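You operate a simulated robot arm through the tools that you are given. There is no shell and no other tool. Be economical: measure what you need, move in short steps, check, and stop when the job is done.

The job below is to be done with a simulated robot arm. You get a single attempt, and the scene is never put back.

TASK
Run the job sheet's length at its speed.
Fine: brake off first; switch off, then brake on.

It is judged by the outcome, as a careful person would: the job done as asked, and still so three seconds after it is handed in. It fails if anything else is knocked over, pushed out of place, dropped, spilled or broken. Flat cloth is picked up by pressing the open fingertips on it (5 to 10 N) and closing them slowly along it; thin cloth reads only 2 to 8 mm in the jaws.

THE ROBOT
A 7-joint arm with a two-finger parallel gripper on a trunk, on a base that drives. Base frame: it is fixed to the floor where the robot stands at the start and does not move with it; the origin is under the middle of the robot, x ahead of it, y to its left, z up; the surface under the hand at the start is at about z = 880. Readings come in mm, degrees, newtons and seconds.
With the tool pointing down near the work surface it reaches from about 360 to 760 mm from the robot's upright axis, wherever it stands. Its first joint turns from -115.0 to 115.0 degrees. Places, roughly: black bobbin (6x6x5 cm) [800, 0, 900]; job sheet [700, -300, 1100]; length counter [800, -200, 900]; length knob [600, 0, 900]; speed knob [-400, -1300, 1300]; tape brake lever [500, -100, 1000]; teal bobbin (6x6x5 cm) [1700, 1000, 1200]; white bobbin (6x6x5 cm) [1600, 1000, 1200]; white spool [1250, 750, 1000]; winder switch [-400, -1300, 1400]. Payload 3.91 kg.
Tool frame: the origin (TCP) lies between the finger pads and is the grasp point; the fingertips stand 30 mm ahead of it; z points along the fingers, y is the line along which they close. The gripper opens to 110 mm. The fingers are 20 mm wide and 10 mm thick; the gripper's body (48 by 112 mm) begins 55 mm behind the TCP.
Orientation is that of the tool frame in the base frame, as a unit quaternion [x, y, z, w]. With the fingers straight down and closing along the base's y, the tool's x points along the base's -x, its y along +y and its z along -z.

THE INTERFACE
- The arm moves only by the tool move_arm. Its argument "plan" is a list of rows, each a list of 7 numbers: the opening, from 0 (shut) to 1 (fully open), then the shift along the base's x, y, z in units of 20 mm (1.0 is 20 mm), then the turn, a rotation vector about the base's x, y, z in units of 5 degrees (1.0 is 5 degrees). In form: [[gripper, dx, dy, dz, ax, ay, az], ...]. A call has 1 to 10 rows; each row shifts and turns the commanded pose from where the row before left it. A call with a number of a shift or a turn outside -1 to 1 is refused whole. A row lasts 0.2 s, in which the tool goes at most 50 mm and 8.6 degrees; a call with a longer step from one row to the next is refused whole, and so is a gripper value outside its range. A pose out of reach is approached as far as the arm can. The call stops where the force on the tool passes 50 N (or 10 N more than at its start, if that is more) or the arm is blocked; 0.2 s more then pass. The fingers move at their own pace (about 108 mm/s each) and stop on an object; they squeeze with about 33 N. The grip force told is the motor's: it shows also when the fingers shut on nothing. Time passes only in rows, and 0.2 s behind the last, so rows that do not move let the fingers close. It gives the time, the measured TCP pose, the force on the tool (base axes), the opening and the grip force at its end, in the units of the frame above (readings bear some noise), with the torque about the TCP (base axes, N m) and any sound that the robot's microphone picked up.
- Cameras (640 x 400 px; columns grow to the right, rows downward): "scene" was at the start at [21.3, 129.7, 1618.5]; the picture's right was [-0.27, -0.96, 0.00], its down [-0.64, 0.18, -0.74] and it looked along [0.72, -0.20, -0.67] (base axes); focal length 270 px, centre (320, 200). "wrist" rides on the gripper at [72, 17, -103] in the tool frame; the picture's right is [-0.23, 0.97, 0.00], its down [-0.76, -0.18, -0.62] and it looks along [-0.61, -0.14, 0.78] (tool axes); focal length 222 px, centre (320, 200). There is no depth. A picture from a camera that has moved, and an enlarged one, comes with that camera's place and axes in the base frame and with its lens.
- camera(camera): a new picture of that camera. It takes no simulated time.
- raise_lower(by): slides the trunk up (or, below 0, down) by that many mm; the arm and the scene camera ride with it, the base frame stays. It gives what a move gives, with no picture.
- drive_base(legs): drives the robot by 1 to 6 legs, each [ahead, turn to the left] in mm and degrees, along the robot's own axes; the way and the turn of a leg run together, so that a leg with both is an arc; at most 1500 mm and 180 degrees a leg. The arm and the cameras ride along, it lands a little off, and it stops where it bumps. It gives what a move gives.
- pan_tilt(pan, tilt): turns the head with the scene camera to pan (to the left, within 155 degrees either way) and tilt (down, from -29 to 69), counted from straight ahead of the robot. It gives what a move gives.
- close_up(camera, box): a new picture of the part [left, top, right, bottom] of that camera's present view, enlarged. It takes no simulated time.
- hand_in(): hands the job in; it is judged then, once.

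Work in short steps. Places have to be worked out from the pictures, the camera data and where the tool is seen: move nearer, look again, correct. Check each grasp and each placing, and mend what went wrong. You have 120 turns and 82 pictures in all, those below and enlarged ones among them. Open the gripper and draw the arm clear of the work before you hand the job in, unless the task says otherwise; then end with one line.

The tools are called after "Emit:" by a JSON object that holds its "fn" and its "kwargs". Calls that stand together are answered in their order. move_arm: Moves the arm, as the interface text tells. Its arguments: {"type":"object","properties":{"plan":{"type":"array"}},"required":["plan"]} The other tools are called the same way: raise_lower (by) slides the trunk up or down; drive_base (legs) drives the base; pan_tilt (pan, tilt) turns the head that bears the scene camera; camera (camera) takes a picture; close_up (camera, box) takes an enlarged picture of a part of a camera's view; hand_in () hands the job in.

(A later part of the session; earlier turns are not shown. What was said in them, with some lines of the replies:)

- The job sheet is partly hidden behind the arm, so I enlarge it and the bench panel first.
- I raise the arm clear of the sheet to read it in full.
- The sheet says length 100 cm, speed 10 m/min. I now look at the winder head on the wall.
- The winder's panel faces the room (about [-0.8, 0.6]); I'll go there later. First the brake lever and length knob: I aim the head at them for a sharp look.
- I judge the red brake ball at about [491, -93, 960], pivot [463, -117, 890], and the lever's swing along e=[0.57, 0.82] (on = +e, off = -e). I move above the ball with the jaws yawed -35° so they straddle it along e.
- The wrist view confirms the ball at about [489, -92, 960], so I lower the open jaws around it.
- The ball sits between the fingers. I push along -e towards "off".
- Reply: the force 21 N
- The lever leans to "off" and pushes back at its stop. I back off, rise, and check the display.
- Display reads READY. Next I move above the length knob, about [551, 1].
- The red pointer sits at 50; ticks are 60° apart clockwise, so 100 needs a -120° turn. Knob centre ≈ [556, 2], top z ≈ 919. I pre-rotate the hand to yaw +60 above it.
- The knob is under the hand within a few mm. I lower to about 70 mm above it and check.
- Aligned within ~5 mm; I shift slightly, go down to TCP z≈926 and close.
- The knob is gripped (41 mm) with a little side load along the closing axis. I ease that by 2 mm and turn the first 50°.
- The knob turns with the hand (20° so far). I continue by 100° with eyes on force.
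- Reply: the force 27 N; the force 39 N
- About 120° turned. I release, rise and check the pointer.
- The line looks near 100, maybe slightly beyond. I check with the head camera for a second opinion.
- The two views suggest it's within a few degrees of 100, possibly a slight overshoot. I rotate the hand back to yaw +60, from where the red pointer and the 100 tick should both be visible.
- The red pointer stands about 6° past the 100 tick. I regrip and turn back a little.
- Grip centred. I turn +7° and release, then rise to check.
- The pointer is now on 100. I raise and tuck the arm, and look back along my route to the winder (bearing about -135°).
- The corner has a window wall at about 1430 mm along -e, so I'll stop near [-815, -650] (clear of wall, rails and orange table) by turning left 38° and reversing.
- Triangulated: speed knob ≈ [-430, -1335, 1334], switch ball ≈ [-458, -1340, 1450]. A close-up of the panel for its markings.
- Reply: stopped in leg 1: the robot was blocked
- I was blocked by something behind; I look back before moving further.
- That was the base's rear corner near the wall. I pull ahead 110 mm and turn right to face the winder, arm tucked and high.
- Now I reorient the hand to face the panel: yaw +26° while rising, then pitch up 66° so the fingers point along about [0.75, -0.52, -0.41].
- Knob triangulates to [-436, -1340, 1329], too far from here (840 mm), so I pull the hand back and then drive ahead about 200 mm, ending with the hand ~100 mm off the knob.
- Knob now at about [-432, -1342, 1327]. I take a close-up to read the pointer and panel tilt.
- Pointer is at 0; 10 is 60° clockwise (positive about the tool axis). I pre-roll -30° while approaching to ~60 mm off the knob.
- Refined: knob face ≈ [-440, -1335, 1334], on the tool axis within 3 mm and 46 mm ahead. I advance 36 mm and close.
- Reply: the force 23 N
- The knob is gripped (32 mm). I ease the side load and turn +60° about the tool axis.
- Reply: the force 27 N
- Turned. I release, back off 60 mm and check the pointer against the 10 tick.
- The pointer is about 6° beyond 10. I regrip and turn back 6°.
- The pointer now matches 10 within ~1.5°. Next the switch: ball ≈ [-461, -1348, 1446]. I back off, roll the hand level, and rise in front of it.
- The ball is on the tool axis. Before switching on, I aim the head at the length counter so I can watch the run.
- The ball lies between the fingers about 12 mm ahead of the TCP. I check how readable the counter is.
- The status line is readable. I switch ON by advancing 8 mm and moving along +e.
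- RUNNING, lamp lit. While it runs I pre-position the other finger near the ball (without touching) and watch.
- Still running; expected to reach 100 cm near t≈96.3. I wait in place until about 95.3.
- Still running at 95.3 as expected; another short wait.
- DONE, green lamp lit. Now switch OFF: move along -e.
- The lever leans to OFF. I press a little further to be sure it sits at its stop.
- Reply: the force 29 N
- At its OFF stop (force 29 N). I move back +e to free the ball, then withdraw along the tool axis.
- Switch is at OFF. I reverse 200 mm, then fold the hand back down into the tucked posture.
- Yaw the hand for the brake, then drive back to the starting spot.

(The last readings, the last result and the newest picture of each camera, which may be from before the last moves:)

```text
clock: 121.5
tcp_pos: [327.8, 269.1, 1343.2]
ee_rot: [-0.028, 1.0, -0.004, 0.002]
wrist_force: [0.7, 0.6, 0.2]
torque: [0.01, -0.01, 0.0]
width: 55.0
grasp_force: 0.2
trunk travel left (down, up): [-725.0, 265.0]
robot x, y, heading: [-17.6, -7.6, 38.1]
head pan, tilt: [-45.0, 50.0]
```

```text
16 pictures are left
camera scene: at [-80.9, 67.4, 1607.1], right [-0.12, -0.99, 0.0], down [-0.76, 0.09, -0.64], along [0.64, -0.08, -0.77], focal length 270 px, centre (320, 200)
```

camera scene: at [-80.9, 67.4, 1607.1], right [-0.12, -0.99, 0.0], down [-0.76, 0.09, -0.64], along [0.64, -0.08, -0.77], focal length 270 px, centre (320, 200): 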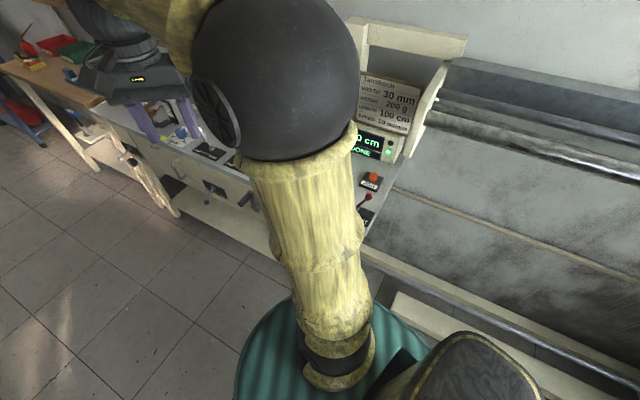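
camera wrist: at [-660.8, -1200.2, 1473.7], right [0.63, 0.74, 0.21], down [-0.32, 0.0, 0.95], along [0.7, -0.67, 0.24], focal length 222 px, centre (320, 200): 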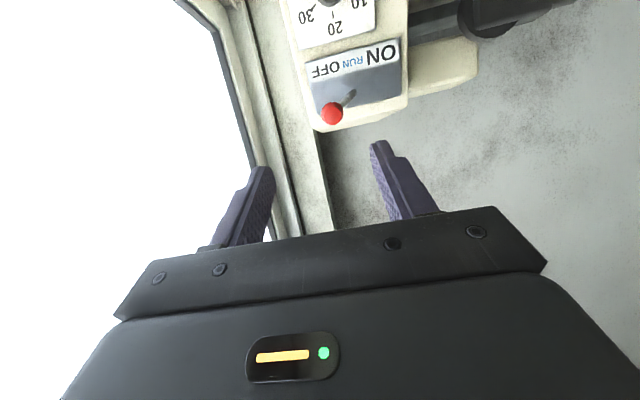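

Back in place; I turn to heading 0 and check the counter and brake.

Emit:
{"fn": "drive_base", "kwargs": {"legs": [[0, -38]]}}

Emit:
{"fn": "pan_tilt", "kwargs": {"pan": -10, "tilt": 55}}

Emit:
{"fn": "camera", "kwargs": {"camera": "scene"}}

Emit:
{"fn": "camera", "kwargs": {"camera": "wrist"}}

```text
clock: 124.5
tcp_pos: [423.9, 1.2, 1343.5]
ee_rot: [0.297, 0.955, -0.003, 0.001]
wrist_force: [-0.7, 0.2, -0.2]
torque: [0.02, -0.01, -0.02]
width: 54.8
grasp_force: 0.0
trunk travel left (down, up): [-725.0, 265.0]
robot x, y, heading: [-17.7, -2.2, 0.3]
head pan, tilt: [-45.0, 50.0]
```

```text
clock: 125.5
tcp_pos: [424.6, -0.6, 1344.0]
ee_rot: [0.297, 0.955, -0.004, 0.0]
wrist_force: [0.1, -0.1, 0.9]
torque: [0.0, 0.0, 0.0]
width: 55.0
grasp_force: 0.0
trunk travel left (down, up): [-725.0, 265.0]
robot x, y, heading: [-17.8, -6.1, -0.0]
head pan, tilt: [-10.0, 55.0]
```

```text
15 pictures are left
camera scene: at [-5.4, 133.4, 1600.6], right [-0.17, -0.99, 0.0], down [-0.81, 0.14, -0.57], along [0.57, -0.1, -0.82], focal length 270 px, centre (320, 200)
```

scene: 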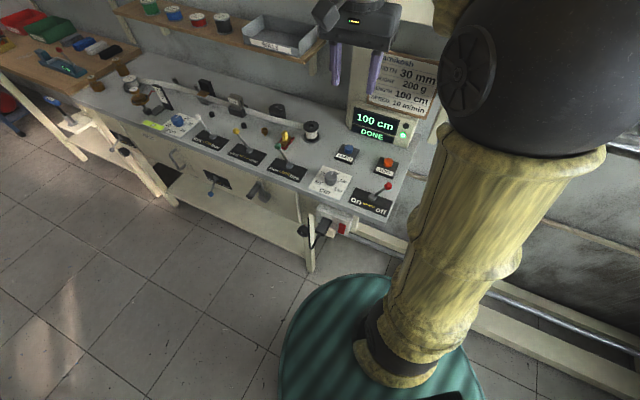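

```text
14 pictures are left
camera wrist: at [373.2, 56.2, 1446.9], right [0.74, 0.67, -0.01], down [0.53, -0.57, 0.63], along [0.42, -0.47, -0.78], focal length 222 px, centre (320, 200)
```

wrist: 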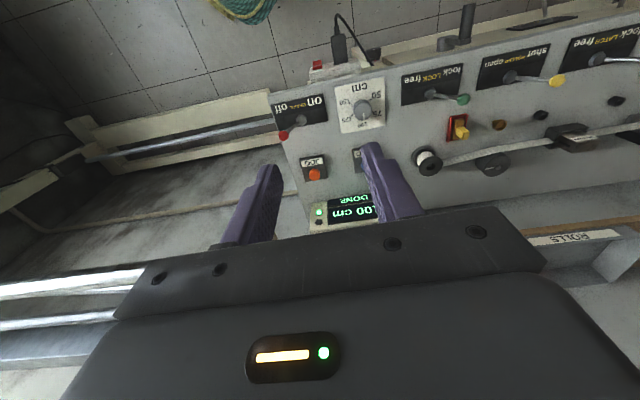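

Counter reads 100 cm, DONE. Brake ball (off) is at about [449, -153, 960]; I move above it and descend partway.

Emit:
{"fn": "move_arm", "kwargs": {"plan": [[0.5, 0.16, -0.95, 0, 0, 0, 0], [0.5, 0.16, -0.95, 0, 0, 0, 0], [0.5, 0.16, -0.95, 0, 0, 0, 0], [0.5, 0.16, -0.95, 0, 0, 0, 0], [0.5, 0.16, -0.95, 0, 0, 0, 0], [0.5, 0.16, -0.95, 0, 0, 0, 0], [0.5, 0.16, -0.95, 0, 0, 0, 0], [0.5, 0.16, -0.95, 0, 0, 0, 0]]}}

Emit:
{"fn": "move_arm", "kwargs": {"plan": [[0.5, 0, 0, -1, 0, 0, 0], [0.5, 0, 0, -1, 0, 0, 0], [0.5, 0, 0, -1, 0, 0, 0], [0.5, 0, 0, -1, 0, 0, 0], [0.5, 0, 0, -1, 0, 0, 0], [0.5, 0, 0, -1, 0, 0, 0], [0.5, 0, 0, -1, 0, 0, 0], [0.5, 0, 0, -1, 0, 0, 0], [0.5, 0, 0, -1, 0, 0, 0], [0.5, 0, 0, -1, 0, 0, 0]]}}

Emit:
{"fn": "move_arm", "kwargs": {"plan": [[0.5, 0, 0, -1, 0, 0, 0], [0.5, 0, 0, -1, 0, 0, 0], [0.5, 0, 0, -1, 0, 0, 0], [0.5, 0, 0, -1, 0, 0, 0]]}}

Emit:
{"fn": "camera", "kwargs": {"camera": "wrist"}}

```text
clock: 127.3
tcp_pos: [451.4, -151.3, 1343.1]
ee_rot: [0.297, 0.955, -0.003, 0.0]
wrist_force: [-0.7, -0.4, -0.2]
torque: [0.05, -0.03, 0.01]
width: 55.1
grasp_force: 0.0
trunk travel left (down, up): [-725.0, 265.0]
robot x, y, heading: [-17.8, -8.2, 0.4]
head pan, tilt: [-10.0, 55.0]
```

```text
clock: 129.5
tcp_pos: [447.8, -151.7, 1143.1]
ee_rot: [0.297, 0.955, -0.002, -0.001]
wrist_force: [-0.1, 0.1, -0.6]
torque: [-0.02, 0.02, -0.03]
width: 54.9
grasp_force: 0.1
trunk travel left (down, up): [-725.0, 265.0]
robot x, y, heading: [-14.0, -6.6, 0.4]
head pan, tilt: [-10.0, 55.0]
```

```text
clock: 130.5
tcp_pos: [450.1, -151.2, 1065.1]
ee_rot: [0.296, 0.955, -0.004, -0.001]
wrist_force: [0.3, 1.0, -0.2]
torque: [0.02, 0.0, -0.01]
width: 55.2
grasp_force: 0.0
trunk travel left (down, up): [-725.0, 265.0]
robot x, y, heading: [-14.4, -3.2, 0.1]
head pan, tilt: [-10.0, 55.0]
```

```text
13 pictures are left
camera wrist: at [397.6, -94.7, 1168.1], right [0.74, 0.67, -0.01], down [0.53, -0.57, 0.63], along [0.42, -0.47, -0.78], focal length 222 px, centre (320, 200)
```

wrist: 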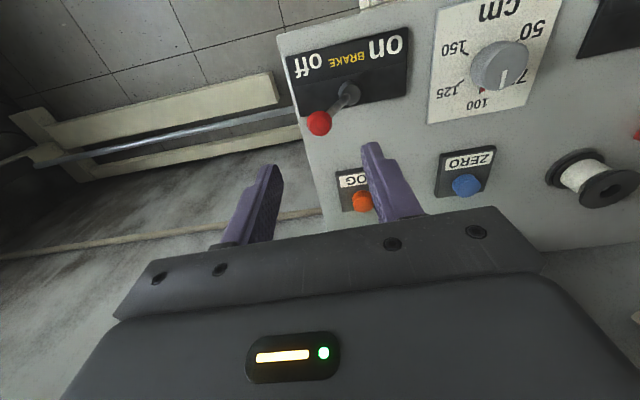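

Aligned. I descend around the ball and push along +e to "on".

Emit:
{"fn": "move_arm", "kwargs": {"plan": [[0.5, 0, 0, -1, 0, 0, 0], [0.5, 0, 0, -1, 0, 0, 0], [0.5, 0, 0, -1, 0, 0, 0], [0.5, 0, 0, -1, 0, 0, 0], [0.5, 0, 0, -1, 0, 0, 0]]}}

Emit:
{"fn": "move_arm", "kwargs": {"plan": [[0.5, 0.43, 0.615, 0, 0, 0, 0], [0.5, 0.43, 0.615, 0, 0, 0, 0], [0.5, 0.43, 0.615, 0, 0, 0, 0], [0.5, 0.43, 0.615, 0, 0, 0, 0], [0.5, 0.43, 0.615, 0, 0, 0, 0], [0.5, 0.43, 0.615, 0, 0, 0, 0]]}}

Emit:
{"fn": "camera", "kwargs": {"camera": "wrist"}}

```text
clock: 131.7
tcp_pos: [449.7, -154.1, 962.2]
ee_rot: [0.296, 0.955, -0.004, 0.0]
wrist_force: [0.1, 0.2, -0.8]
torque: [0.0, 0.04, -0.02]
width: 54.8
grasp_force: 0.0
trunk travel left (down, up): [-725.0, 265.0]
robot x, y, heading: [-17.5, -7.0, 0.1]
head pan, tilt: [-10.0, 55.0]
```

```text
clock: 133.1
tcp_pos: [499.6, -82.8, 964.0]
ee_rot: [0.299, 0.954, -0.004, 0.0]
wrist_force: [-10.1, -19.4, 1.0]
torque: [-0.53, 0.37, 0.11]
width: 65.4
grasp_force: 10.6
trunk travel left (down, up): [-725.0, 265.0]
robot x, y, heading: [-17.6, -8.0, 0.0]
head pan, tilt: [-10.0, 55.0]
```

```text
12 pictures are left
camera wrist: at [449.4, -26.1, 1067.2], right [0.74, 0.67, -0.01], down [0.53, -0.58, 0.63], along [0.41, -0.47, -0.78], focal length 222 px, centre (320, 200)
```

wrist: 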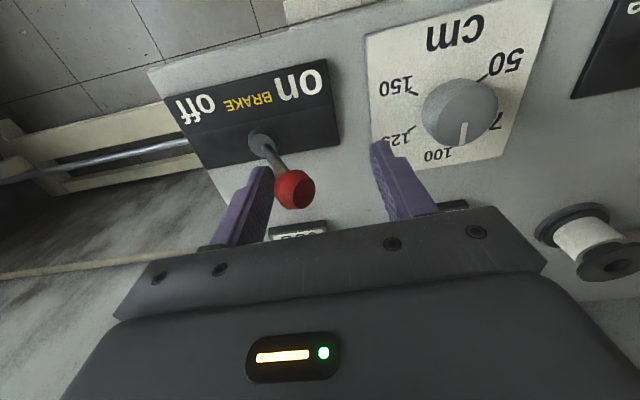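

The brake is at its "on" stop. I ease off 12 mm, rise clear, and check the display.

Emit:
{"fn": "move_arm", "kwargs": {"plan": [[0.5, -0.4, -0.57, 0, 0, 0, 0], [0.5, 0, 0, 1, 0, 0, 0], [0.5, 0, 0, 1, 0, 0, 0], [0.5, 0, 0, 1, 0, 0, 0], [0.5, 0, 0, 1, 0, 0, 0], [0.5, 0, 0, 1, 0, 0, 0], [0.5, 0, 0, 1, 0, 0, 0], [0.5, 0, 0, 1, 0, 0, 0], [0.5, -0.5, 0, 1, 0, 0, 0], [0.5, -0.5, 0, 1, 0, 0, 0]]}}

Emit:
{"fn": "move_arm", "kwargs": {"plan": [[0.8, -0.4, 0, 1, 0, 0, 0], [0.8, -0.4, 0, 1, 0, 0, 0], [0.8, -0.4, 0.5, 1, 0, 0, 0], [0.8, -0.4, 0.5, 1, 0, 0, 0], [0.8, 0, 1, 1, 0, 0, 0], [0.8, 0, 1, 1, 0, 0, 0], [0.8, 0, 1, 0, 0, 0, 0], [0.8, 0, 1, 0, 0, 0, 0]]}}

Emit:
{"fn": "close_up", "kwargs": {"camera": "scene", "box": [220, 90, 440, 230]}}

```text
clock: 135.3
tcp_pos: [472.0, -88.1, 1143.9]
ee_rot: [0.297, 0.955, -0.004, 0.001]
wrist_force: [0.5, -0.6, -0.4]
torque: [0.0, -0.04, -0.04]
width: 54.9
grasp_force: 0.1
trunk travel left (down, up): [-725.0, 265.0]
robot x, y, heading: [-17.0, -5.9, 0.4]
head pan, tilt: [-10.0, 55.0]
```

```text
clock: 137.1
tcp_pos: [439.7, 10.1, 1265.3]
ee_rot: [0.297, 0.955, -0.004, 0.001]
wrist_force: [-0.7, -0.5, -0.7]
torque: [0.02, -0.03, 0.0]
width: 88.1
grasp_force: 0.1
trunk travel left (down, up): [-725.0, 265.0]
robot x, y, heading: [-15.9, -5.6, 0.3]
head pan, tilt: [-10.0, 55.0]
```

```text
2.86 times, centred on (330, 160) of scene
camera zoom: at [-5.5, 133.8, 1600.5], right [-0.17, -0.99, 0.0], down [-0.81, 0.14, -0.57], along [0.57, -0.1, -0.82], focal length 772 px, centre (291, 314)
```

zoom: 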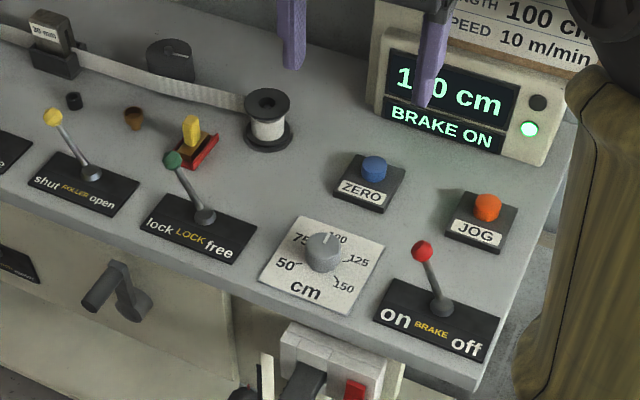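

The counter reads 100 cm with the green lamp lit and BRAKE ON. The switch is off, the arm is clear and the gripper is open, so I hand in.

Emit:
{"fn": "hand_in", "kwargs": {}}

```text
The job is handed in.
```

The job sheet's run is done and handed in: 100 cm at 10 m/min. The brake went off first, the winder stopped itself at DONE, then I switched it off and put the brake on; the counter reads 100 cm, BRAKE ON.
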